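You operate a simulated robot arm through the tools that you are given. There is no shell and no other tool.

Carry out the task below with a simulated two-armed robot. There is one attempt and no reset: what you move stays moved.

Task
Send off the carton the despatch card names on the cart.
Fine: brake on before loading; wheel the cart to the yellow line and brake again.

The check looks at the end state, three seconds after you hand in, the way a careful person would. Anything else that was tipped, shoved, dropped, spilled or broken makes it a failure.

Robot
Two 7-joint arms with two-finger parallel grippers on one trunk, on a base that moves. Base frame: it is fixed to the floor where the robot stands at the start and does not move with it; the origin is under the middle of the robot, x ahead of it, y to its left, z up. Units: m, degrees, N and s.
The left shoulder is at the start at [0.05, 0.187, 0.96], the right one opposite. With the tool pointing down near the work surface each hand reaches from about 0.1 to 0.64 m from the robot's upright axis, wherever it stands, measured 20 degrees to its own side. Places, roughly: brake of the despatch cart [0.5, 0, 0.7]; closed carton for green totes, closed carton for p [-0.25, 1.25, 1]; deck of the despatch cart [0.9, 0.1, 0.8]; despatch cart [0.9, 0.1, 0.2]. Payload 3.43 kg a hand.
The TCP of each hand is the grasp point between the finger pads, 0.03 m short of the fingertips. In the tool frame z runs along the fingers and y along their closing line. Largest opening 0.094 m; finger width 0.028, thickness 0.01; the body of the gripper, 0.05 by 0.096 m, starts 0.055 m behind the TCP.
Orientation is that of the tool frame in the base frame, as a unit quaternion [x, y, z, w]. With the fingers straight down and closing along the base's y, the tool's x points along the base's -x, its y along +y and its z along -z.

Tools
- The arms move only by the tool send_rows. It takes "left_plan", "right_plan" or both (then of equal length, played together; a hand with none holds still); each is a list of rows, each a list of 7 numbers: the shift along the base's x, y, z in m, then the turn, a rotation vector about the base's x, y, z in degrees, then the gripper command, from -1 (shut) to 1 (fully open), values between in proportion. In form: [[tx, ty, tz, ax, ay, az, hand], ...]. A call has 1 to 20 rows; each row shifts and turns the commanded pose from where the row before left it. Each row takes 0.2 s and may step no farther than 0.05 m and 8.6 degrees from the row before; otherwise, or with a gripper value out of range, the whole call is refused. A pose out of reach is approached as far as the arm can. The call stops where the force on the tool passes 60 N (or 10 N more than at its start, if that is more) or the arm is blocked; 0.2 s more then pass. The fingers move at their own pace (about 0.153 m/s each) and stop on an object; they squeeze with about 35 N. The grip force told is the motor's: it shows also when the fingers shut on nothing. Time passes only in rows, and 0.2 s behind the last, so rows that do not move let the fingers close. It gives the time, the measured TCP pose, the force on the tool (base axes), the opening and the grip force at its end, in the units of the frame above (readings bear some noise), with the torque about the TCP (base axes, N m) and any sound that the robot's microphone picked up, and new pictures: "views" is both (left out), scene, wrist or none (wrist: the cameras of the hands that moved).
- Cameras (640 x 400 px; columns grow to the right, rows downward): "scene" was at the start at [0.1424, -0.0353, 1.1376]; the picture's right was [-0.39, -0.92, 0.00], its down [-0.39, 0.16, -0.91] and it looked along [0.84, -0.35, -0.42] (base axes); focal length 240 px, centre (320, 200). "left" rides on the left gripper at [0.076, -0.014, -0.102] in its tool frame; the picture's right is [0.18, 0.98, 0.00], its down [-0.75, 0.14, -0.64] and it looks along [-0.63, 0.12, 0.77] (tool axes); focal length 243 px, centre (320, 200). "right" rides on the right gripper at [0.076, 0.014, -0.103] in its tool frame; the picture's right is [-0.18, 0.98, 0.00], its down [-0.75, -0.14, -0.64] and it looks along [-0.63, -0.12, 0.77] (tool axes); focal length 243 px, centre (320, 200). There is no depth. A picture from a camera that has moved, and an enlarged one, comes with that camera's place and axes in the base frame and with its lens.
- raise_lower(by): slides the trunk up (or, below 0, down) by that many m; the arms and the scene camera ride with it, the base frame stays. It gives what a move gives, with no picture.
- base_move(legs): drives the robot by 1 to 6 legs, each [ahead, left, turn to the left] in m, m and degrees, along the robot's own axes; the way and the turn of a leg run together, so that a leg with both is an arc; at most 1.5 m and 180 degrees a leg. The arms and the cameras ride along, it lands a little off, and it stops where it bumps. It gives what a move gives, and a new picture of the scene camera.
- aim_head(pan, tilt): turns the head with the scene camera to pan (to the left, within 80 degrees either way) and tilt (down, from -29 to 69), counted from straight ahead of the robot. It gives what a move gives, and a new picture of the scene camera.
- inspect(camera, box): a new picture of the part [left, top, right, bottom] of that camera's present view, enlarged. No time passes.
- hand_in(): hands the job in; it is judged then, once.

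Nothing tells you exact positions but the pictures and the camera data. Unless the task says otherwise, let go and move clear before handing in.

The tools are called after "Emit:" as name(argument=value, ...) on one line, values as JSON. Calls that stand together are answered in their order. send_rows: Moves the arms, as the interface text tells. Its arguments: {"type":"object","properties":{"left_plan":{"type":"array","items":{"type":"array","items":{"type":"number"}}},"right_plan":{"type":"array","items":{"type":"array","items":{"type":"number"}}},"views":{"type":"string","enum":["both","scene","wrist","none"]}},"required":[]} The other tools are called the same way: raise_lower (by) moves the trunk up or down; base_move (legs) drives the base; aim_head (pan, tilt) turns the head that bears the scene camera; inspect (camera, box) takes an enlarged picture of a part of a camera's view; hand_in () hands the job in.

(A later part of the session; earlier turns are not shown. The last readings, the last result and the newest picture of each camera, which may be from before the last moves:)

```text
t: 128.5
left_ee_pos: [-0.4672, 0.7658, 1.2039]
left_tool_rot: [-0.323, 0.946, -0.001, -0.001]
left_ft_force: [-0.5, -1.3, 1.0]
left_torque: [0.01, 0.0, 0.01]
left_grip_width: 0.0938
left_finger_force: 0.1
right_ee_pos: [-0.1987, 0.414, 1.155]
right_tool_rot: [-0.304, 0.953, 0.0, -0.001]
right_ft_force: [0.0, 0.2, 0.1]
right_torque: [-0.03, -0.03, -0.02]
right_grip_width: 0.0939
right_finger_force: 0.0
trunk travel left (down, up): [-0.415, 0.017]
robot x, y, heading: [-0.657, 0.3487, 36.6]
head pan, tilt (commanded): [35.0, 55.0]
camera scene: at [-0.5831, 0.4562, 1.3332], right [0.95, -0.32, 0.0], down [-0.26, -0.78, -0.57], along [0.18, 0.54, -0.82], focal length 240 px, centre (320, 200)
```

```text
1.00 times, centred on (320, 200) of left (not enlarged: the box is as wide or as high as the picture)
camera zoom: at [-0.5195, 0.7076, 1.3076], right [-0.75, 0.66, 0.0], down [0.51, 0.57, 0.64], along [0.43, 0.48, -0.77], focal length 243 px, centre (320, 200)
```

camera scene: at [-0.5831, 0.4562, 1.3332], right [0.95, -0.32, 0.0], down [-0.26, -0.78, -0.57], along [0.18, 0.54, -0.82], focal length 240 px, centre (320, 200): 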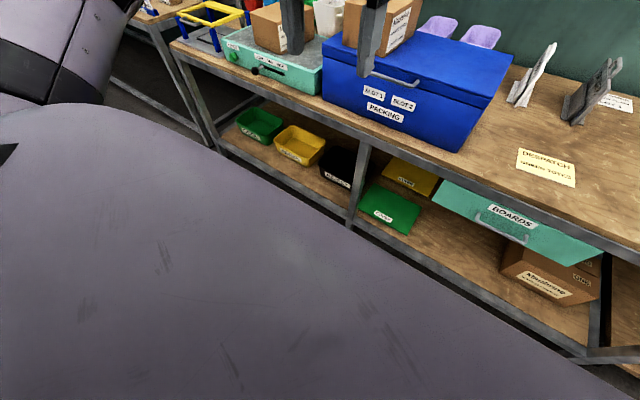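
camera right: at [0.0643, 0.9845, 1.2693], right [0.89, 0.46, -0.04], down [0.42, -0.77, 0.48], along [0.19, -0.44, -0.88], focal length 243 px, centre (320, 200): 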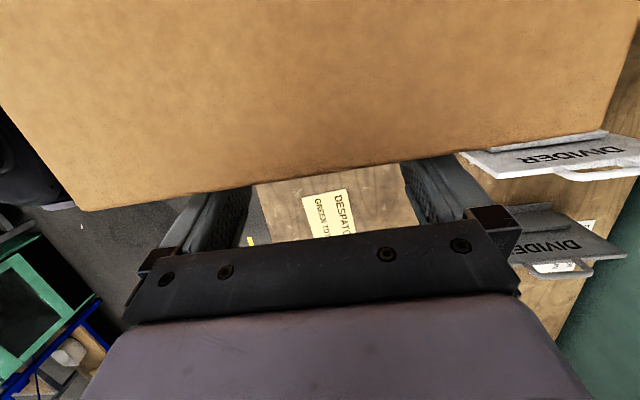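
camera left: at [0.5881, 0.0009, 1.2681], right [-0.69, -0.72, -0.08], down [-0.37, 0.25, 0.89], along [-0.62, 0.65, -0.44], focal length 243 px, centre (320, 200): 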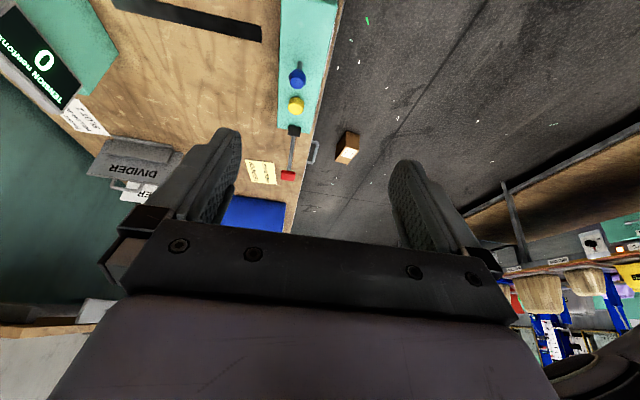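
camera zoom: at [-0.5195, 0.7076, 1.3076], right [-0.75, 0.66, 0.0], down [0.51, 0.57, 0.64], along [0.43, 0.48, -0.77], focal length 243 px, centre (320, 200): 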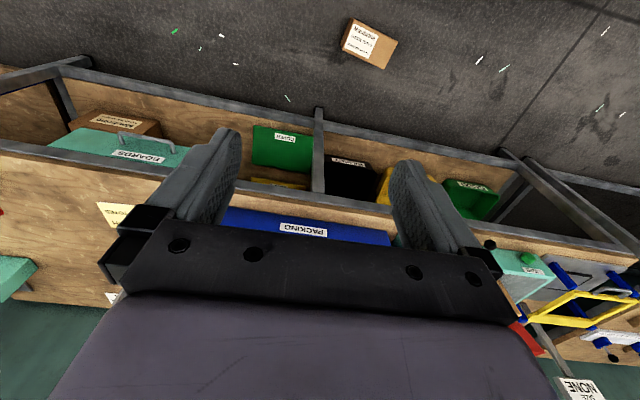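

The carton is visible on the floor from the left wrist camera. I'll zoom in for its exact position and orientation.

Emit:
inspect(camera="left", box=[310, 0, 430, 75])

```text
5.33 times, centred on (370, 38) of left
camera zoom: at [-0.5195, 0.7076, 1.3076], right [-0.75, 0.66, 0.0], down [0.51, 0.57, 0.64], along [0.43, 0.48, -0.77], focal length 1294 px, centre (53, 1067)
```

zoom: 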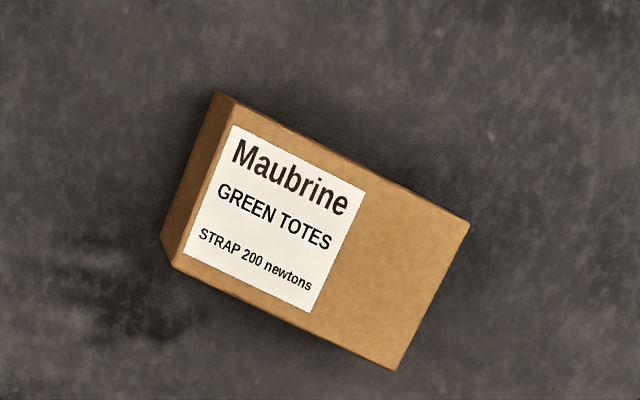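

The label confirms GREEN TOTES. It lies on its side facing heading ≈26°, with its original top toward the aisle. I'll position myself squarely on that side, then lower the trunk.

Emit:
base_move(legs=[[0, 0.51, 0], [0, 0, -10.2]])

Emit:
aim_head(pan=0, tilt=60)

```text
t: 134.2
left_ee_pos: [-0.7009, 1.1404, 1.2046]
left_tool_rot: [-0.238, 0.971, 0.0, 0.0]
left_ft_force: [0.1, -0.2, -0.5]
left_torque: [-0.02, -0.05, 0.01]
left_grip_width: 0.094
left_finger_force: 0.1
right_ee_pos: [-0.4997, 0.7465, 1.1546]
right_tool_rot: [-0.219, 0.976, 0.0, -0.001]
right_ft_force: [-0.8, 0.2, -0.2]
right_torque: [0.02, 0.0, 0.0]
right_grip_width: 0.0942
right_finger_force: 0.0
trunk travel left (down, up): [-0.415, 0.017]
robot x, y, heading: [-0.9536, 0.766, 26.6]
head pan, tilt (commanded): [35.0, 55.0]
camera scene: at [-0.871, 0.855, 1.3332], right [0.88, -0.48, 0.0], down [-0.39, -0.72, -0.57], along [0.28, 0.5, -0.82], focal length 240 px, centre (320, 200)
```

scene: 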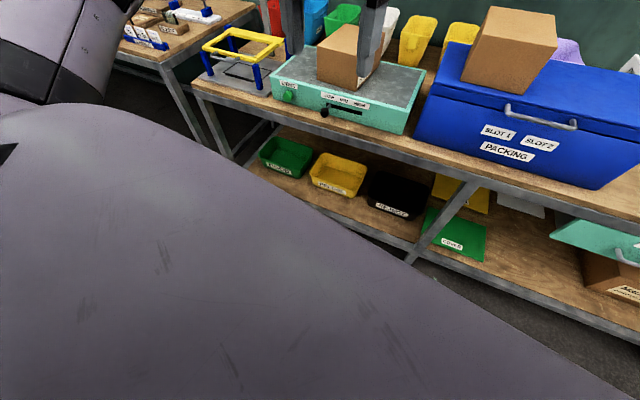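

```text
t: 135.2
left_ee_pos: [-0.7013, 1.1403, 1.2055]
left_tool_rot: [-0.239, 0.971, -0.001, 0.001]
left_ft_force: [0.3, 0.0, -0.1]
left_torque: [-0.03, 0.0, 0.01]
left_grip_width: 0.0942
left_finger_force: 0.1
right_ee_pos: [-0.4998, 0.7466, 1.1547]
right_tool_rot: [-0.219, 0.976, 0.0, -0.001]
right_ft_force: [0.1, -0.8, -0.4]
right_torque: [0.02, 0.02, 0.03]
right_grip_width: 0.0939
right_finger_force: 0.1
trunk travel left (down, up): [-0.415, 0.017]
robot x, y, heading: [-0.9573, 0.7652, 26.2]
head pan, tilt (commanded): [0.0, 60.0]
camera scene: at [-0.846, 0.8217, 1.3271], right [0.44, -0.9, 0.0], down [-0.78, -0.38, -0.5], along [0.45, 0.22, -0.87], focal length 240 px, centre (320, 200)
```

scene: 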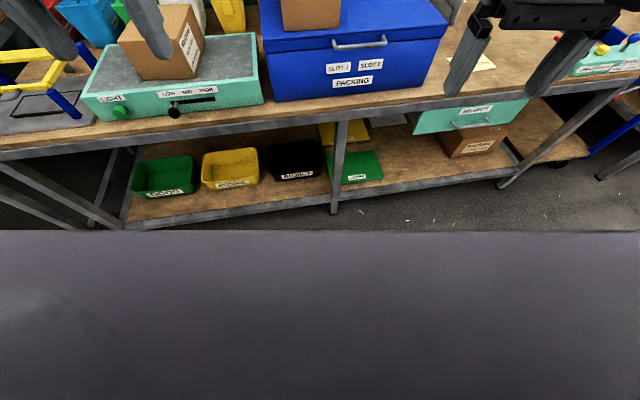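

My chest hides the floor from the head camera, so I'll rely on the wrist cameras. I'll check what each shows of the carton now.

Emit:
inspect(camera="right", box=[0, 0, 640, 400])

Emit:
inspect(camera="left", box=[0, 0, 640, 400])

```text
1.00 times, centred on (320, 200) of right (not enlarged: the box is as wide or as high as the picture)
camera zoom: at [-0.575, 0.7277, 1.2583], right [-0.25, 0.97, 0.0], down [0.74, 0.19, 0.64], along [0.62, 0.16, -0.77], focal length 243 px, centre (320, 200)
```

zoom: 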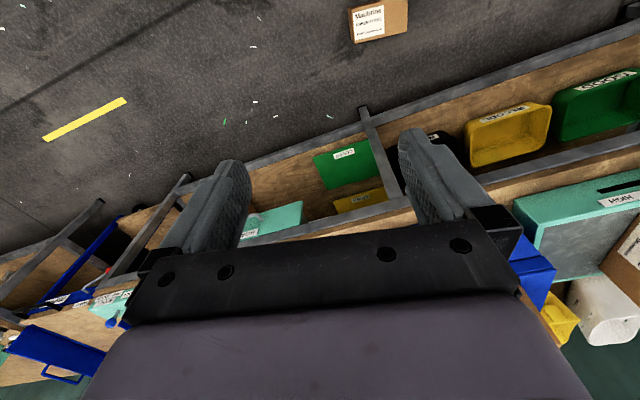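

```text
1.00 times, centred on (320, 200) of left (not enlarged: the box is as wide or as high as the picture)
camera zoom: at [-0.7642, 1.0915, 1.3076], right [-0.62, 0.79, 0.0], down [0.6, 0.48, 0.64], along [0.5, 0.4, -0.77], focal length 243 px, centre (320, 200)
```

zoom: 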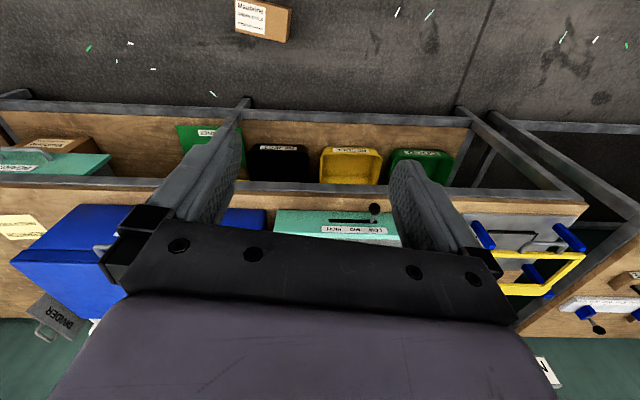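

The carton is straight ahead at 0.43 m. I'll lower the trunk nearly fully with the hands held clear to each side.

Emit:
raise_lower(by=-0.4)

Emit:
aim_head(pan=0, tilt=45)

```text
t: 139.1
left_ee_pos: [-0.7006, 1.1409, 0.8062]
left_tool_rot: [-0.239, 0.971, -0.001, 0.001]
left_ft_force: [0.4, -0.2, -0.1]
left_torque: [0.01, 0.01, -0.03]
left_grip_width: 0.0941
left_finger_force: 0.1
right_ee_pos: [-0.5008, 0.7458, 0.755]
right_tool_rot: [-0.219, 0.976, 0.0, -0.001]
right_ft_force: [1.0, -0.2, -1.3]
right_torque: [0.0, -0.01, 0.01]
right_grip_width: 0.0938
right_finger_force: 0.0
trunk travel left (down, up): [-0.015, 0.417]
robot x, y, heading: [-0.9583, 0.7644, 26.5]
head pan, tilt (commanded): [0.0, 60.0]
```

```text
t: 139.8
left_ee_pos: [-0.7013, 1.1406, 0.806]
left_tool_rot: [-0.238, 0.971, -0.001, 0.001]
left_ft_force: [0.0, -0.4, 0.0]
left_torque: [0.0, -0.04, 0.02]
left_grip_width: 0.094
left_finger_force: 0.0
right_ee_pos: [-0.5006, 0.7471, 0.7557]
right_tool_rot: [-0.218, 0.976, 0.0, -0.001]
right_ft_force: [-0.5, 0.6, 0.0]
right_torque: [0.0, 0.01, 0.04]
right_grip_width: 0.094
right_finger_force: 0.0
trunk travel left (down, up): [-0.015, 0.417]
robot x, y, heading: [-0.9581, 0.7626, 26.3]
head pan, tilt (commanded): [0.0, 45.0]
camera scene: at [-0.8328, 0.8281, 0.9465], right [0.44, -0.9, 0.0], down [-0.63, -0.31, -0.71], along [0.63, 0.31, -0.71], focal length 240 px, centre (320, 200)
```

scene: 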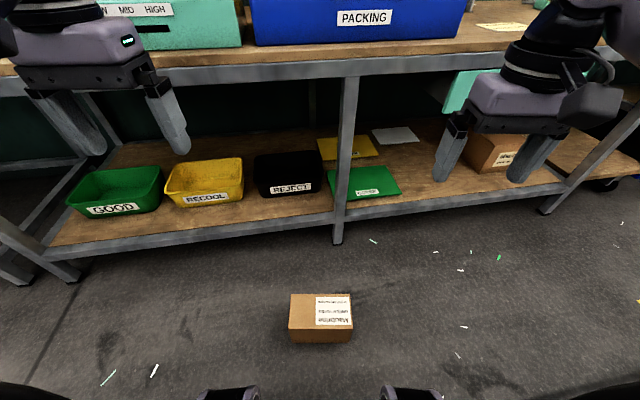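

Now the carton is plainly visible: near face (its original lid) 0.38 m ahead, label side up. I'll bring the right hand down in front of its upper near edge to tip it upright, away from me.

Emit:
send_rows(right_plan=[[-0.01634, 0.01919, -0.0394, 0, 0, 0.6, 1], [-0.01634, 0.01919, -0.0394, 0, 0, 0.6, 1], [-0.01634, 0.01919, -0.0394, 0, 0, 0, 1], [-0.01634, 0.01919, -0.0394, 0, 0, 0, 1], [-0.01634, 0.01919, -0.0394, 0, 0, 0, 1], [-0.01634, 0.01919, -0.0394, 0, 0, 0, 1], [-0.01634, 0.01919, -0.0394, 0, 0, 0, 1], [-0.01634, 0.01919, -0.0394, 0, 0, 0, 1], [-0.01634, 0.01919, -0.0394, 0, 0, 0, 1]])

```text
t: 141.8
left_ee_pos: [-0.7016, 1.1406, 0.8041]
left_tool_rot: [-0.239, 0.971, -0.001, 0.0]
left_ft_force: [-0.3, -0.3, 0.0]
left_torque: [0.0, 0.0, 0.0]
left_grip_width: 0.0937
left_finger_force: 0.0
right_ee_pos: [-0.6504, 0.9197, 0.3991]
right_tool_rot: [-0.229, 0.974, 0.0, -0.001]
right_ft_force: [0.8, -0.2, -0.8]
right_torque: [-0.02, 0.06, -0.03]
right_grip_width: 0.0939
right_finger_force: 0.0
trunk travel left (down, up): [-0.015, 0.417]
robot x, y, heading: [-0.9551, 0.7655, 26.3]
head pan, tilt (commanded): [0.0, 45.0]
camera scene: at [-0.8328, 0.8281, 0.9466], right [0.44, -0.9, 0.0], down [-0.63, -0.31, -0.71], along [0.63, 0.31, -0.71], focal length 240 px, centre (320, 200)
camera right: at [-0.7241, 0.8994, 0.5019], right [-0.27, 0.96, 0.0], down [0.74, 0.21, 0.64], along [0.62, 0.17, -0.77], focal length 243 px, centre (320, 200)
```

scene: 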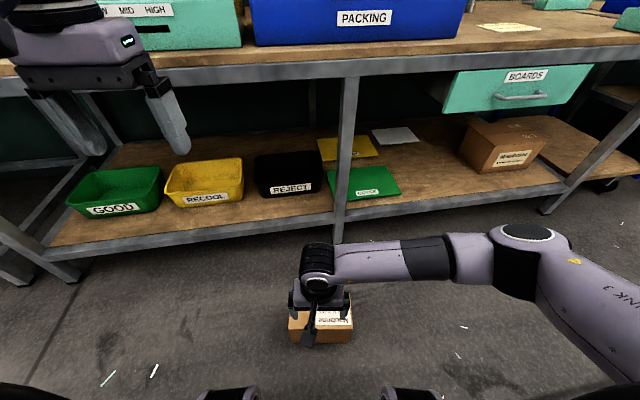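
right: 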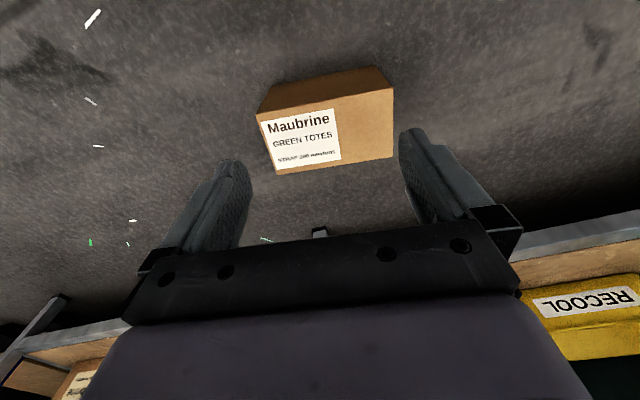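

The hand is lined up in front of the carton with about 2 cm clearance. I'll descend so the fingertips are at about 11–12 cm height.

Emit:
send_rows(right_plan=[[0, 0, -0.0425, 0, 0, 0, 1], [0, 0, -0.0425, 0, 0, 0, 1], [0, 0, -0.0425, 0, 0, 0, 1], [0, 0, -0.0425, 0, 0, 0, 1], [0, 0, -0.0425, 0, 0, 0, 1], [0, 0, -0.0425, 0, 0, 0, 1]])

```text
t: 142.3
left_ee_pos: [-0.7007, 1.1396, 0.805]
left_tool_rot: [-0.239, 0.971, 0.0, -0.001]
left_ft_force: [0.2, 0.2, -0.3]
left_torque: [0.01, 0.01, 0.03]
left_grip_width: 0.0941
left_finger_force: 0.0
right_ee_pos: [-0.6473, 0.9215, 0.3486]
right_tool_rot: [-0.23, 0.973, -0.003, -0.004]
right_ft_force: [-1.9, -11.1, 21.4]
right_torque: [0.45, 0.45, 0.25]
right_grip_width: 0.0939
right_finger_force: 0.0
trunk travel left (down, up): [-0.015, 0.417]
robot x, y, heading: [-0.9582, 0.7673, 26.2]
head pan, tilt (commanded): [0.0, 45.0]
stopped in row 2 (right hand): the force on the tool passed its limit at 139 N (the readings are from after the stop); the commanded pose is now the measured one
camera scene: at [-0.8333, 0.8278, 0.9472], right [0.44, -0.9, 0.0], down [-0.63, -0.31, -0.71], along [0.63, 0.31, -0.71], focal length 240 px, centre (320, 200)
camera right: at [-0.7223, 0.8999, 0.4522], right [-0.28, 0.96, -0.01], down [0.74, 0.22, 0.64], along [0.61, 0.17, -0.77], focal length 243 px, centre (320, 200)
```

scene: 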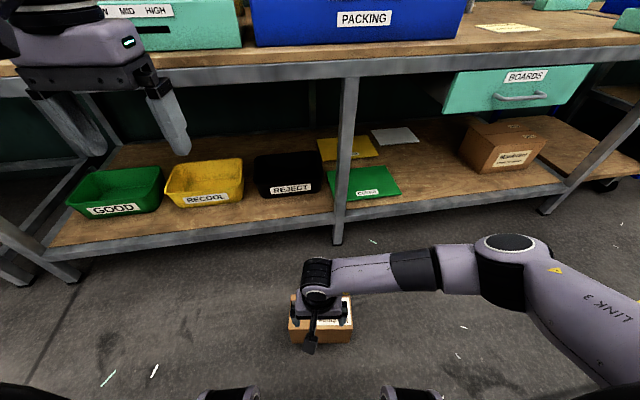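
right: 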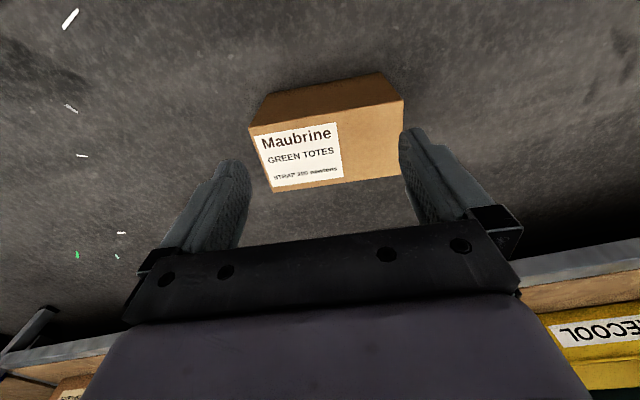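

The hand stopped at 0.35 m with a spike. Nothing at the fingertips explains it, so probably a link met my own base. I'll back up a little and look from the left hand's camera, and test further out to the right.

Emit:
send_rows(right_plan=[[0, 0, 0.03, 0, 0, 0, 1], [0, 0, 0.03, 0, 0, 0, 1], [0.0178, -0.0358, 0, 0, 0, 0, 1], [0.0178, -0.0358, 0, 0, 0, 0, 1], [0.0178, -0.0358, 0, 0, 0, 0, 1], [0.0178, -0.0358, 0, 0, 0, 0, 1]], views="both")

Emit:
aim_head(pan=-30, tilt=65)

```text
t: 143.8
left_ee_pos: [-0.7012, 1.1392, 0.8039]
left_tool_rot: [-0.238, 0.971, 0.0, -0.001]
left_ft_force: [-0.5, -0.1, 0.3]
left_torque: [-0.01, -0.01, -0.02]
left_grip_width: 0.0941
left_finger_force: 0.0
right_ee_pos: [-0.5773, 0.7781, 0.4048]
right_tool_rot: [-0.231, 0.973, -0.003, -0.003]
right_ft_force: [-1.0, -0.4, -0.7]
right_torque: [-0.01, -0.03, -0.02]
right_grip_width: 0.0942
right_finger_force: 0.1
trunk travel left (down, up): [-0.015, 0.417]
robot x, y, heading: [-0.9585, 0.7623, 26.3]
head pan, tilt (commanded): [0.0, 45.0]
camera scene: at [-0.8327, 0.8283, 0.9466], right [0.44, -0.9, 0.0], down [-0.63, -0.31, -0.71], along [0.63, 0.31, -0.71], focal length 240 px, centre (320, 200)
camera right: at [-0.652, 0.7571, 0.5098], right [-0.28, 0.96, -0.01], down [0.74, 0.22, 0.64], along [0.61, 0.17, -0.77], focal length 243 px, centre (320, 200)
```

scene: 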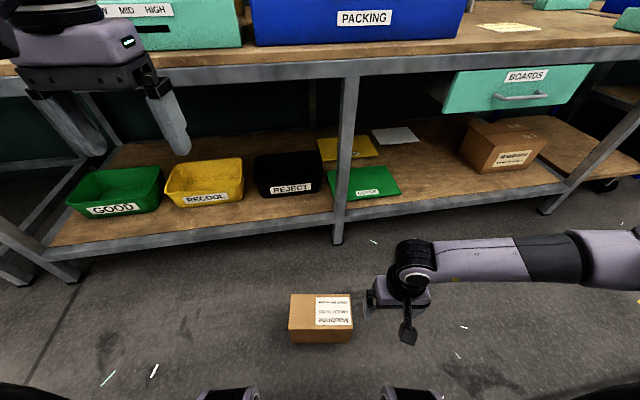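
right: 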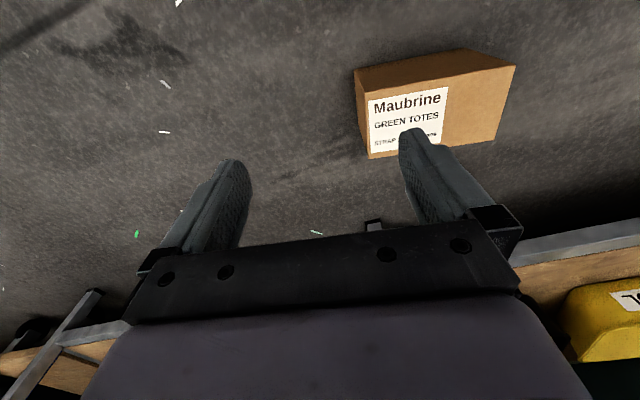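

```text
t: 144.7
left_ee_pos: [-0.701, 1.1399, 0.8045]
left_tool_rot: [-0.239, 0.971, -0.001, 0.0]
left_ft_force: [0.2, -0.2, 0.0]
left_torque: [0.04, -0.02, 0.02]
left_grip_width: 0.0938
left_finger_force: 0.2
right_ee_pos: [-0.5773, 0.7777, 0.4066]
right_tool_rot: [-0.231, 0.973, -0.003, -0.003]
right_ft_force: [-0.4, 0.4, -0.2]
right_torque: [-0.02, 0.03, 0.0]
right_grip_width: 0.094
right_finger_force: 0.0
trunk travel left (down, up): [-0.015, 0.417]
robot x, y, heading: [-0.9584, 0.7677, 26.3]
head pan, tilt (commanded): [-30.0, 65.0]
camera scene: at [-0.845, 0.7883, 0.9216], right [-0.06, -1.0, 0.0], down [-0.9, 0.06, -0.42], along [0.42, -0.03, -0.91], focal length 240 px, centre (320, 200)
```

scene: 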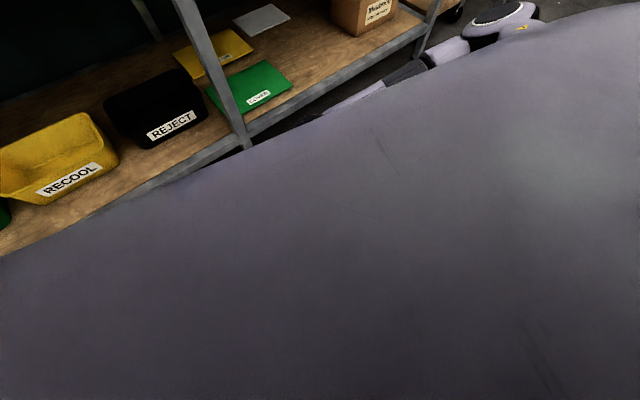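

I'll now test lowering here, 0.16 m to the right, in small steps.

Emit:
send_rows(right_plan=[[0, 0, -0.02, 0, 0, 0, 1], [0, 0, -0.02, 0, 0, 0, 1], [0, 0, -0.02, 0, 0, 0, 1], [0, 0, -0.02, 0, 0, 0, 1], [0, 0, -0.02, 0, 0, 0, 1], [0, 0, -0.02, 0, 0, 0, 1], [0, 0, -0.02, 0, 0, 0, 1], [0, 0, -0.02, 0, 0, 0, 1], [0, 0, -0.02, 0, 0, 0, 1], [0, 0, -0.02, 0, 0, 0, 1]], views="wrist")

Emit:
aim_head(pan=0, tilt=45)

```text
t: 146.0
left_ee_pos: [-0.7, 1.1402, 0.8047]
left_tool_rot: [-0.239, 0.971, -0.001, -0.001]
left_ft_force: [0.1, 0.1, -0.1]
left_torque: [-0.01, 0.0, -0.01]
left_grip_width: 0.094
left_finger_force: 0.2
right_ee_pos: [-0.5778, 0.7773, 0.3084]
right_tool_rot: [-0.234, 0.972, -0.003, -0.008]
right_ft_force: [-1.3, -11.6, 26.3]
right_torque: [0.2, 1.97, 0.87]
right_grip_width: 0.094
right_finger_force: 0.1
trunk travel left (down, up): [-0.015, 0.417]
robot x, y, heading: [-0.9536, 0.7636, 26.3]
head pan, tilt (commanded): [-30.0, 65.0]
stopped in row 6 (right hand): the force on the tool passed its limit at 93 N (the readings are from after the stop); the commanded pose is now the measured one
camera right: at [-0.6505, 0.7565, 0.4121], right [-0.29, 0.96, -0.01], down [0.74, 0.23, 0.63], along [0.6, 0.18, -0.78], focal length 243 px, centre (320, 200)
```

right: 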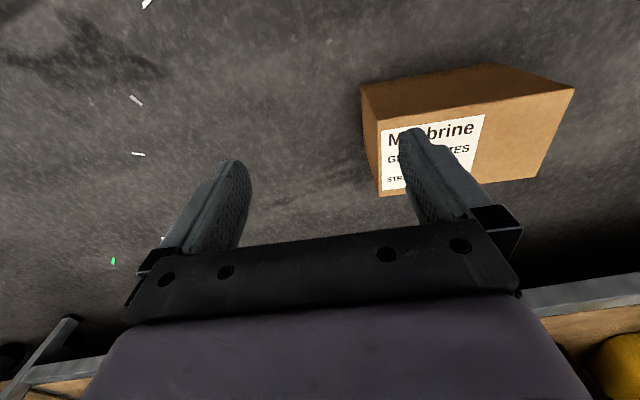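

```text
t: 146.9
left_ee_pos: [-0.7018, 1.1408, 0.8057]
left_tool_rot: [-0.238, 0.971, -0.001, 0.0]
left_ft_force: [-0.4, -0.8, -0.2]
left_torque: [-0.02, 0.02, 0.0]
left_grip_width: 0.094
left_finger_force: 0.1
right_ee_pos: [-0.5779, 0.7782, 0.3088]
right_tool_rot: [-0.234, 0.972, -0.004, -0.007]
right_ft_force: [-0.3, -16.3, 49.7]
right_torque: [-0.13, 4.05, 1.35]
right_grip_width: 0.094
right_finger_force: 0.1
trunk travel left (down, up): [-0.015, 0.417]
robot x, y, heading: [-0.9555, 0.7643, 26.2]
head pan, tilt (commanded): [0.0, 45.0]
camera scene: at [-0.8342, 0.828, 0.9472], right [0.44, -0.9, 0.0], down [-0.63, -0.31, -0.71], along [0.64, 0.31, -0.71], focal length 240 px, centre (320, 200)
```

scene: 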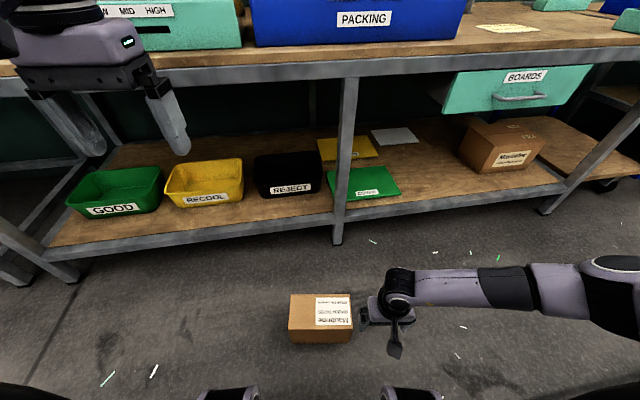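

The wrench places the contact at the wrist camera, about 9 cm behind the hand. So my base's bumper zone reaches about 0.27 m ahead at that height, and low work has to happen further out. I'll lift the hand, back off slightly, and come down again further forward.

Emit:
send_rows(right_plan=[[0, 0, 0.03, 0, 0, 0, 1], [0, 0, 0.04, 0, 0, 0, 1], [0, 0, 0.04, 0, 0, 0, 1], [0, 0, 0.04, 0, 0, 0, 1], [-0.009, 0.0315, 0, 0, 0, 0, 1], [-0.009, 0.0315, 0, 0, 0, 0, 1], [-0.009, 0.0315, 0, 0, 0, 0, 1], [-0.009, 0.0315, 0, 0, 0, 0, 1]], views="none")

Emit:
base_move(legs=[[-0.03, 0, 0]])

```text
t: 148.8
left_ee_pos: [-0.7018, 1.1395, 0.803]
left_tool_rot: [-0.238, 0.971, 0.0, -0.002]
left_ft_force: [0.4, -0.2, 0.7]
left_torque: [0.01, 0.02, -0.01]
left_grip_width: 0.0941
left_finger_force: 0.0
right_ee_pos: [-0.613, 0.9044, 0.455]
right_tool_rot: [-0.234, 0.972, -0.003, -0.007]
right_ft_force: [0.2, 0.2, -1.1]
right_torque: [0.02, -0.01, 0.02]
right_grip_width: 0.0939
right_finger_force: 0.0
trunk travel left (down, up): [-0.015, 0.417]
robot x, y, heading: [-0.9604, 0.7611, 26.2]
head pan, tilt (commanded): [0.0, 45.0]
```

```text
t: 149.6
left_ee_pos: [-0.728, 1.1263, 0.8033]
left_tool_rot: [-0.239, 0.971, -0.001, -0.001]
left_ft_force: [0.0, 0.4, 0.8]
left_torque: [-0.01, 0.01, -0.02]
left_grip_width: 0.0942
left_finger_force: 0.1
right_ee_pos: [-0.6406, 0.89, 0.4557]
right_tool_rot: [-0.235, 0.972, -0.004, -0.008]
right_ft_force: [0.3, 0.3, 0.2]
right_torque: [-0.01, 0.0, 0.01]
right_grip_width: 0.0937
right_finger_force: 0.1
trunk travel left (down, up): [-0.015, 0.417]
robot x, y, heading: [-0.9873, 0.756, 26.4]
head pan, tilt (commanded): [0.0, 45.0]
camera scene: at [-0.8598, 0.8147, 0.9466], right [0.44, -0.9, 0.0], down [-0.63, -0.31, -0.71], along [0.63, 0.31, -0.71], focal length 240 px, centre (320, 200)
```

scene: 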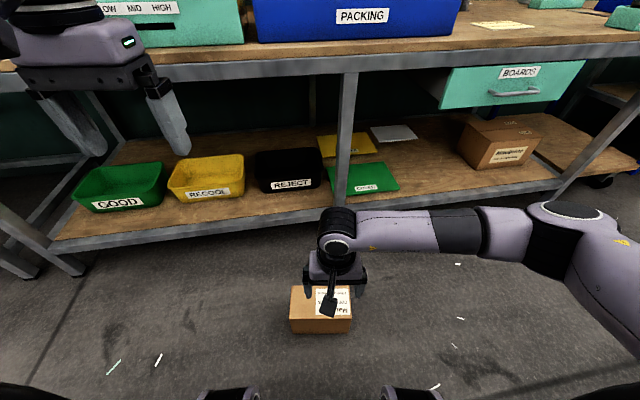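

The carton's near face is now 0.414 m ahead. I'll yaw the right hand so its camera sits to the side rather than behind, close the fingers, and come down at the carton's near side.

Emit:
send_rows(right_plan=[[-0.0012, 0.0024, 0, 0, 0, -8.2, -1], [-0.0012, 0.0024, 0, 0, 0, -8.2, -1], [-0.0012, 0.0024, 0, 0, 0, -8.2, -1], [-0.0012, 0.0024, 0, 0, 0, -8.2, -1], [-0.0012, 0.0024, 0, 0, 0, -8.2, -1], [-0.0012, 0.0024, 0, 0, 0, -8.2, -1], [-0.0012, 0.0024, 0, 0, 0, -8.2, -1], [-0.0012, 0.0024, 0, 0, 0, -8.2, -1], [-0.0012, 0.0024, 0, 0, 0, -8.2, -1], [-0.0012, 0.0024, 0, 0, 0, -8.2, -1], [-0.0012, 0.0024, 0, 0, 0, -8.0, -1]], views="both")

```text
t: 152.0
left_ee_pos: [-0.7289, 1.1264, 0.804]
left_tool_rot: [-0.239, 0.971, -0.001, -0.002]
left_ft_force: [0.9, -0.4, 0.2]
left_torque: [0.01, -0.02, 0.04]
left_grip_width: 0.0937
left_finger_force: 0.1
right_ee_pos: [-0.6549, 0.9175, 0.4556]
right_tool_rot: [0.523, 0.852, 0.003, -0.007]
right_ft_force: [0.2, 0.6, -0.2]
right_torque: [0.02, -0.03, 0.03]
right_grip_width: 0.0
right_finger_force: 32.5
trunk travel left (down, up): [-0.015, 0.417]
robot x, y, heading: [-0.9869, 0.7498, 26.3]
head pan, tilt (commanded): [0.0, 45.0]
camera scene: at [-0.8598, 0.8146, 0.9466], right [0.44, -0.9, 0.0], down [-0.63, -0.31, -0.71], along [0.63, 0.31, -0.71], focal length 240 px, centre (320, 200)
camera right: at [-0.674, 0.9903, 0.5598], right [0.96, 0.28, -0.01], down [0.22, -0.74, 0.63], along [0.17, -0.61, -0.78], focal length 243 px, centre (320, 200)
```

scene: 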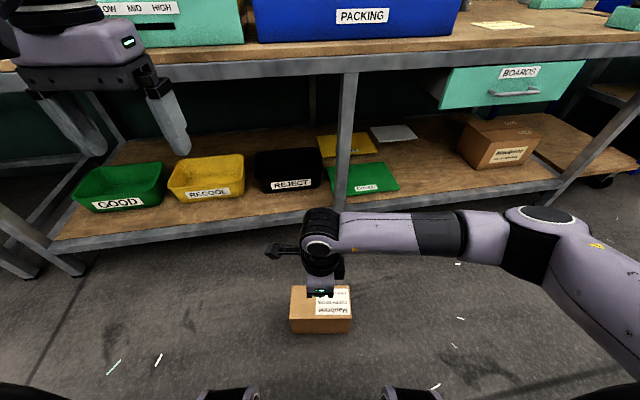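
right: 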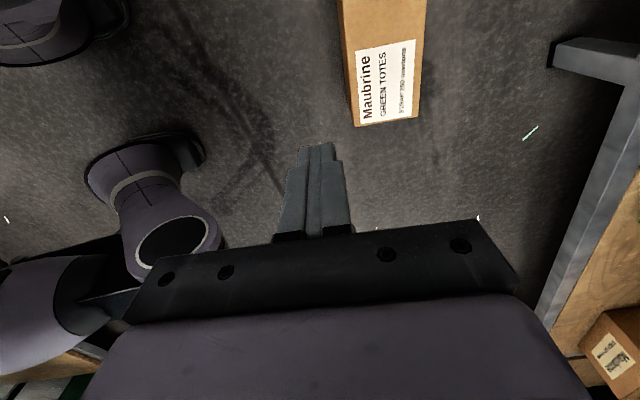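

The closed fingers are centred on the carton's near face, 3 cm in front of it. I'll lower to push height.

Emit:
send_rows(right_plan=[[0, 0, -0.03, 0, 0, 0, -1], [0, 0, -0.03, 0, 0, 0, -1], [0, 0, -0.03, 0, 0, 0, -1], [0, 0, -0.03, 0, 0, 0, -1], [0, 0, -0.03, 0, 0, 0, -1], [0, 0, -0.03, 0, 0, 0, -1], [0, 0, -0.03, 0, 0, 0, -1], [0, 0, -0.03, 0, 0, 0, -1], [0, 0, -0.03, 0, 0, 0, -1], [0, 0, -0.035, 0, 0, 0, -1]], views="both")

```text
t: 153.0
left_ee_pos: [-0.7291, 1.1263, 0.8028]
left_tool_rot: [-0.239, 0.971, 0.0, -0.002]
left_ft_force: [0.1, -1.0, 0.1]
left_torque: [-0.01, 0.01, -0.02]
left_grip_width: 0.0939
left_finger_force: 0.1
right_ee_pos: [-0.6529, 0.9157, 0.3483]
right_tool_rot: [0.518, 0.856, -0.003, -0.009]
right_ft_force: [-0.9, -12.2, 22.0]
right_torque: [0.16, 0.75, 0.44]
right_grip_width: 0.0
right_finger_force: 33.0
trunk travel left (down, up): [-0.015, 0.417]
robot x, y, heading: [-0.9816, 0.7503, 26.3]
head pan, tilt (commanded): [0.0, 45.0]
stopped in row 5 (right hand): the force on the tool passed its limit at 114 N (the readings are from after the stop); the commanded pose is now the measured one
camera scene: at [-0.8603, 0.8143, 0.9471], right [0.44, -0.9, 0.0], down [-0.63, -0.31, -0.71], along [0.63, 0.31, -0.71], focal length 240 px, centre (320, 200)
camera right: at [-0.6733, 0.9901, 0.4519], right [0.96, 0.29, -0.02], down [0.24, -0.74, 0.64], along [0.18, -0.61, -0.77], focal length 243 px, centre (320, 200)
```

scene: 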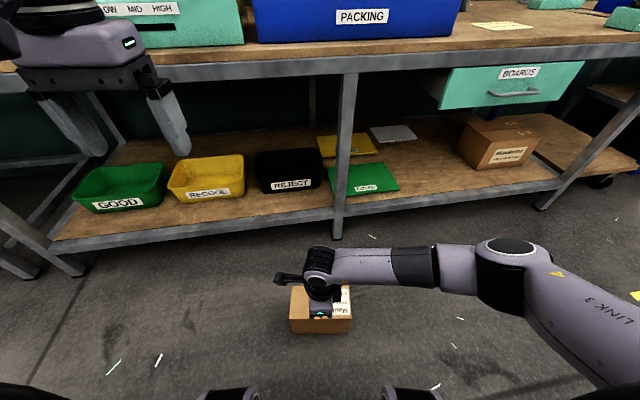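
right: 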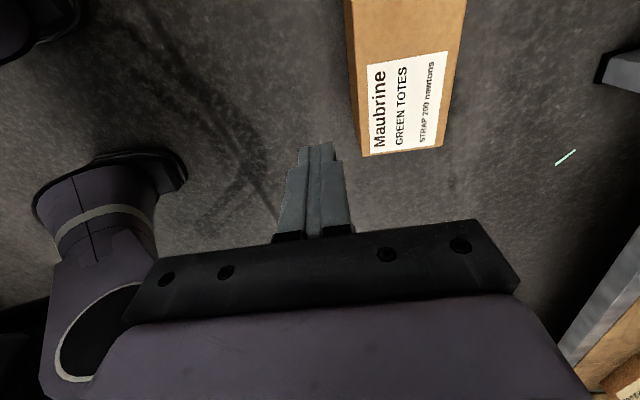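

It stops at the same height regardless of hand yaw, with the same apparent force direction. So an upper link (elbow or upper arm) is meeting something, not the hand. I'll use the left hand's camera to look across at the right arm.

Emit:
send_rows(left_plan=[[-0.006, 0.004, 0.01, 0, 0, -8.2, 1], [-0.006, 0.004, 0.01, 0, 0, -8.2, 1], [-0.006, 0.004, 0.01, 0, 0, -8.2, 1], [-0.006, 0.004, 0.01, 0, 0, -8.2, 1], [-0.006, 0.004, 0.01, 0, 0, -8.2, 1], [-0.006, 0.004, 0.01, 0, 0, -8.2, 1], [-0.006, 0.004, 0.01, 0, 0, -8.2, 1], [-0.006, 0.004, 0.01, 0, 0, -8.2, 1], [-0.006, 0.004, 0.01, 0, 0, -8.2, 1], [-0.006, 0.004, 0.01, 0, 0, -8.2, 1], [-0.006, 0.004, 0.01, 0, 0, -8.0, 1]], right_plan=[[0, 0, 0.01, 0, 0, 0, -1], [0, 0, 0.01, 0, 0, 0, -1], [0, 0, 0, 0, 0, 0, -1], [0, 0, 0, 0, 0, 0, -1], [0, 0, 0, 0, 0, 0, -1], [0, 0, 0, 0, 0, 0, -1], [0, 0, 0, 0, 0, 0, -1], [0, 0, 0, 0, 0, 0, -1], [0, 0, 0, 0, 0, 0, -1], [0, 0, 0, 0, 0, 0, -1], [0, 0, 0, 0, 0, 0, -1]], views="wrist")

```text
t: 155.4
left_ee_pos: [-0.8378, 1.0207, 0.8493]
left_tool_rot: [0.518, 0.855, 0.001, -0.002]
left_ft_force: [0.0, -0.2, -0.2]
left_torque: [0.0, 0.0, -0.01]
left_grip_width: 0.0941
left_finger_force: 0.1
left hand out of reach, approached as far as the arm can: row 7, 8, 9, 10, 11
right_ee_pos: [-0.6516, 0.9157, 0.3654]
right_tool_rot: [0.518, 0.855, -0.002, -0.008]
right_ft_force: [0.1, -0.6, 0.4]
right_torque: [-0.02, 0.02, -0.01]
right_grip_width: 0.0
right_finger_force: 32.4
trunk travel left (down, up): [-0.015, 0.417]
robot x, y, heading: [-0.9788, 0.752, 26.4]
head pan, tilt (commanded): [0.0, 45.0]
camera right: at [-0.6723, 0.9903, 0.4698], right [0.96, 0.29, -0.01], down [0.23, -0.74, 0.64], along [0.17, -0.61, -0.77], focal length 243 px, centre (320, 200)
camera left: at [-0.8877, 1.0805, 0.9527], right [0.79, 0.62, 0.0], down [0.47, -0.6, 0.64], along [0.4, -0.5, -0.77], focal length 243 px, centre (320, 200)
```

right: 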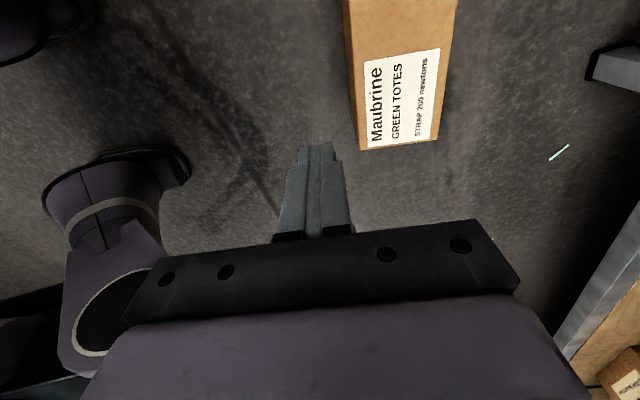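
left: 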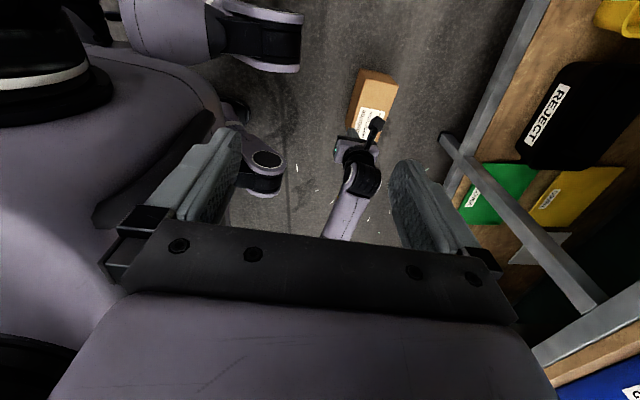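

I can see the hand and carton but not the right elbow. I'll tilt the left camera up to look across at it.

Emit:
send_rows(left_plan=[[0, 0, 0.01, -6.9, -3.4, 0, 1], [0, 0, 0.01, -6.9, -3.4, 0, 1], [0, 0, 0.01, -6.9, -3.4, 0, 1], [0, 0, 0.01, -6.9, -3.4, 0, 1]], views="wrist")

```text
t: 156.4
left_ee_pos: [-0.8382, 1.0202, 0.8889]
left_tool_rot: [0.499, 0.825, -0.142, 0.224]
left_ft_force: [0.5, -0.2, -0.2]
left_torque: [0.04, 0.0, -0.01]
left_grip_width: 0.0939
left_finger_force: 0.1
right_ee_pos: [-0.6503, 0.9174, 0.366]
right_tool_rot: [0.519, 0.855, -0.002, -0.008]
right_ft_force: [0.3, -0.3, -0.7]
right_torque: [0.01, 0.0, 0.01]
right_grip_width: 0.0
right_finger_force: 32.7
trunk travel left (down, up): [-0.015, 0.417]
robot x, y, heading: [-0.9866, 0.7521, 26.3]
head pan, tilt (commanded): [0.0, 45.0]
camera left: at [-0.9059, 1.1177, 0.9398], right [0.8, 0.59, -0.11], down [0.28, -0.21, 0.93], along [0.53, -0.78, -0.34], focal length 243 px, centre (320, 200)
```

left: 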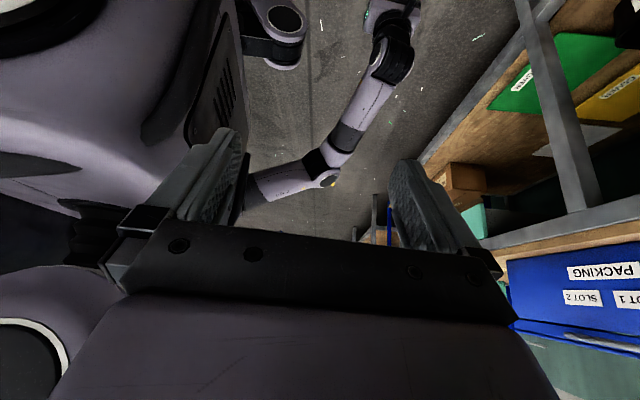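

I'll zoom on the right arm's upper links in this view.

Emit:
inspect(camera="left", box=[160, 0, 448, 220])

```text
1.82 times, centred on (304, 110) of left
camera zoom: at [-0.9059, 1.1177, 0.9398], right [0.8, 0.59, -0.11], down [0.28, -0.21, 0.93], along [0.53, -0.78, -0.34], focal length 441 px, centre (349, 364)
```

zoom: 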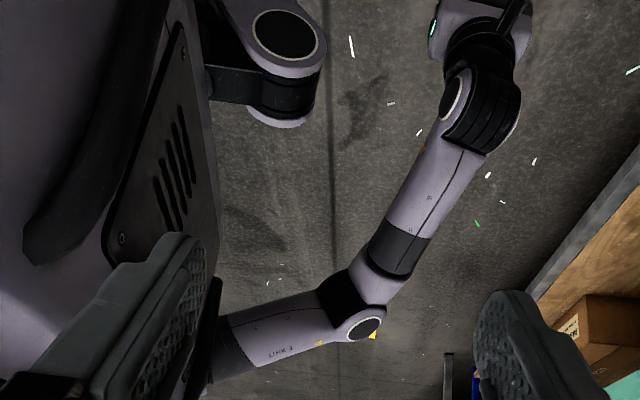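

The upper arm seems to bear against my own body when the arm hangs this low near the centre line. I'll probe how low the right hand gets further out to its own side.

Emit:
send_rows(right_plan=[[0.026, -0.0336, 0.01, 0, 0, 0, -1], [0.026, -0.0336, 0, 0, 0, 0, -1], [0.026, -0.0336, 0, 0, 0, 0, -1], [0.026, -0.0336, 0, 0, 0, 0, -1], [0.026, -0.0336, 0, 0, 0, 0, -1], [0.026, -0.0336, 0, 0, 0, 0, -1], [0, 0, -0.02, 0, 0, 0, -1], [0, 0, -0.02, 0, 0, 0, -1], [0, 0, -0.02, 0, 0, 0, -1], [0, 0, -0.02, 0, 0, 0, -1], [0, 0, -0.02, 0, 0, 0, -1], [0, 0, -0.02, 0, 0, 0, -1], [0, 0, -0.02, 0, 0, 0, -1], [0, 0, -0.02, 0, 0, 0, -1]], views="both")

```text
t: 159.4
left_ee_pos: [-0.8377, 1.0202, 0.89]
left_tool_rot: [0.5, 0.825, -0.142, 0.222]
left_ft_force: [-0.2, -0.2, 0.3]
left_torque: [0.02, 0.01, 0.01]
left_grip_width: 0.0941
left_finger_force: 0.1
right_ee_pos: [-0.4954, 0.7135, 0.2142]
right_tool_rot: [0.518, 0.855, -0.002, -0.009]
right_ft_force: [0.6, 0.0, 0.2]
right_torque: [0.01, 0.02, -0.02]
right_grip_width: 0.0
right_finger_force: 32.6
trunk travel left (down, up): [-0.015, 0.417]
robot x, y, heading: [-0.9831, 0.7534, 26.1]
head pan, tilt (commanded): [0.0, 45.0]
camera scene: at [-0.8597, 0.8147, 0.9466], right [0.44, -0.9, 0.0], down [-0.63, -0.31, -0.71], along [0.63, 0.31, -0.71], focal length 240 px, centre (320, 200)
camera right: at [-0.5167, 0.7866, 0.319], right [0.96, 0.29, -0.01], down [0.23, -0.74, 0.63], along [0.17, -0.61, -0.77], focal length 243 px, centre (320, 200)
```

scene: 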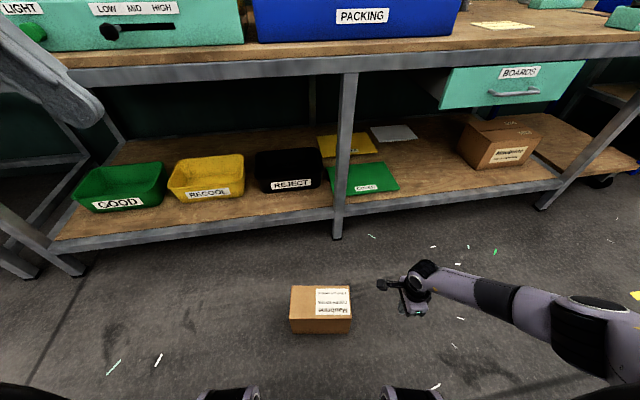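
right: 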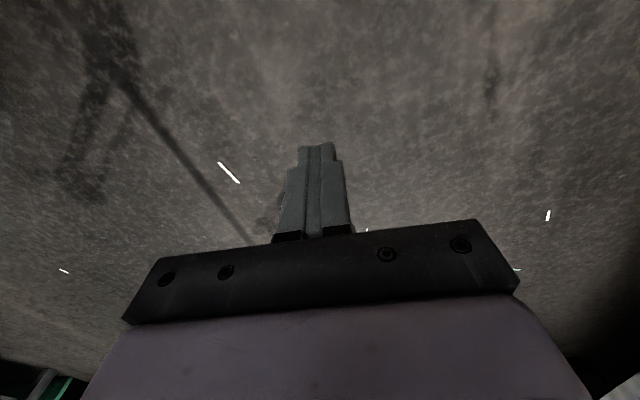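

Out here it goes lower without trouble. I'll see whether it reaches near the floor.

Emit:
send_rows(right_plan=[[0, 0, -0.02, 0, 0, 0, -1], [0, 0, -0.02, 0, 0, 0, -1], [0, 0, -0.02, 0, 0, 0, -1], [0, 0, -0.02, 0, 0, 0, -1], [0, 0, -0.02, 0, 0, 0, -1], [0, 0, -0.02, 0, 0, 0, -1], [0, 0, -0.02, 0, 0, 0, -1]], views="none")

```text
t: 161.0
left_ee_pos: [-0.8379, 1.0203, 0.8895]
left_tool_rot: [0.499, 0.826, -0.141, 0.222]
left_ft_force: [-0.5, 0.7, -0.1]
left_torque: [0.0, 0.02, 0.0]
left_grip_width: 0.0939
left_finger_force: 0.0
right_ee_pos: [-0.4956, 0.7137, 0.1564]
right_tool_rot: [0.518, 0.856, -0.002, -0.008]
right_ft_force: [0.3, -0.3, -1.0]
right_torque: [0.05, -0.01, 0.0]
right_grip_width: 0.0002
right_finger_force: 32.9
right hand out of reach, approached as far as the arm can: row 4, 5, 6, 7
trunk travel left (down, up): [-0.015, 0.417]
robot x, y, heading: [-0.9854, 0.7507, 26.4]
head pan, tilt (commanded): [0.0, 45.0]
```

The arm's reach ends at about z 0.15 here, so the fingertips can only get to about 0.1 m above the floor. That still reaches the upper part of the carton, since it stands 15 cm tall on its side. I'll set both hands up for a squeeze on its end faces (20 cm apart, square to me), starting by raising the right hand and re-orienting the left.

Emit:
send_rows(left_plan=[[0, 0, 0, 6.9, 3.4, 0, 1], [0, 0, 0, 6.9, 3.4, 0, 1], [0, 0, 0, 6.9, 3.4, 0, 1], [0, 0, 0, 6.9, 3.4, 0, 1], [0.0084, 0.0041, 0, 0, 0, 8.2, 1], [0.0084, 0.0041, 0, 0, 0, 8.2, 1], [0.0084, 0.0041, 0, 0, 0, 8.2, 1], [0.0084, 0.0041, 0, 0, 0, 8.2, 1], [0.0084, 0.0041, 0, 0, 0, 8.2, 1], [0.0084, 0.0041, 0, 0, 0, 8.2, 1], [0.0084, 0.0041, 0, 0, 0, 8.2, 1], [0.0084, 0.0041, 0, 0, 0, 8.2, 1], [0.0084, 0.0041, 0, 0, 0, 8.2, 1], [0.0084, 0.0041, 0, 0, 0, 8.2, 1], [0.0084, 0.0041, 0, 0, 0, 8.2, 1], [0.0084, 0.0041, 0, 0, 0, 8.2, 1], [0.0084, 0.0041, 0, 0, 0, 8.2, 1], [0.0084, 0.0041, 0, 0, 0, 8.2, 1], [0.0084, 0.0041, 0, 0, 0, 8.2, 1], [0.0084, 0.0041, 0, 0, 0, 8.2, 1]], right_plan=[[0, 0, 0.03, 0, 0, 0, -1], [0, 0, 0.03, 0, 0, 0, -1], [0, 0, 0.03, 0, 0, 0, -1], [0, 0, 0.03, 0, 0, 0, -1], [0, 0, 0.03, 0, 0, 0, 0.28], [0, 0, 0.03, 0, 0, 0, 0.28], [0, 0, 0.03, 0, 0, 0, 0.28], [0, 0, 0.03, 0, 0, 0, 0.28], [-0.0053, 0.0105, 0.01, 0, 0, 0, 0.28], [-0.0053, 0.0105, 0.01, 0, 0, 0, 0.28], [-0.0053, 0.0105, 0.01, 0, 0, 0, 0.28], [-0.0053, 0.0105, 0.01, 0, 0, 0, 0.28], [-0.0053, 0.0105, 0, 0, 0, 0, 0.28], [0, 0, 0, 0, 0, 0, 0.28], [0, 0, 0, 0, 0, 0, 0.28], [0, 0, 0, 0, 0, 0, 0.28], [0, 0, 0, 0, 0, 0, 0.28], [0, 0, 0, 0, 0, 0, 0.28], [0, 0, 0, 0, 0, 0, 0.28], [0, 0, 0, 0, 0, 0, 0.28]], views="scene")

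```text
t: 165.2
left_ee_pos: [-0.7084, 1.0727, 0.883]
left_tool_rot: [-0.566, 0.824, 0.0, -0.001]
left_ft_force: [-0.1, -0.5, -0.2]
left_torque: [-0.01, -0.02, -0.06]
left_grip_width: 0.0939
left_finger_force: 0.0
left hand out of reach, approached as far as the arm can: row 3, 4
right_ee_pos: [-0.522, 0.766, 0.4358]
right_tool_rot: [0.518, 0.856, -0.001, -0.008]
right_ft_force: [-0.4, 0.1, 0.0]
right_torque: [0.0, -0.04, -0.01]
right_grip_width: 0.0601
right_finger_force: 0.0
trunk travel left (down, up): [-0.015, 0.417]
robot x, y, heading: [-0.9866, 0.7522, 26.1]
head pan, tilt (commanded): [0.0, 45.0]
camera scene: at [-0.8597, 0.8147, 0.9466], right [0.44, -0.9, 0.0], down [-0.63, -0.31, -0.71], along [0.63, 0.31, -0.71], focal length 240 px, centre (320, 200)
```

scene: 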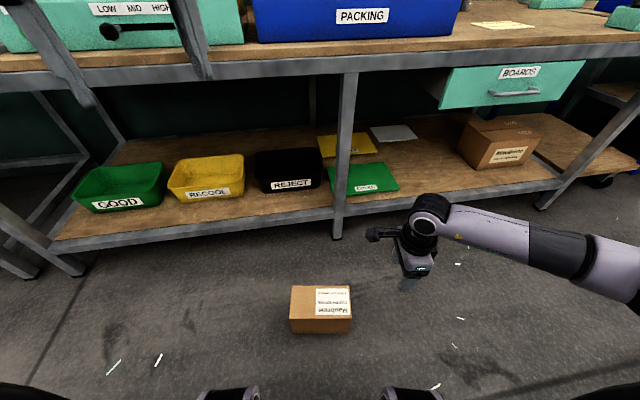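

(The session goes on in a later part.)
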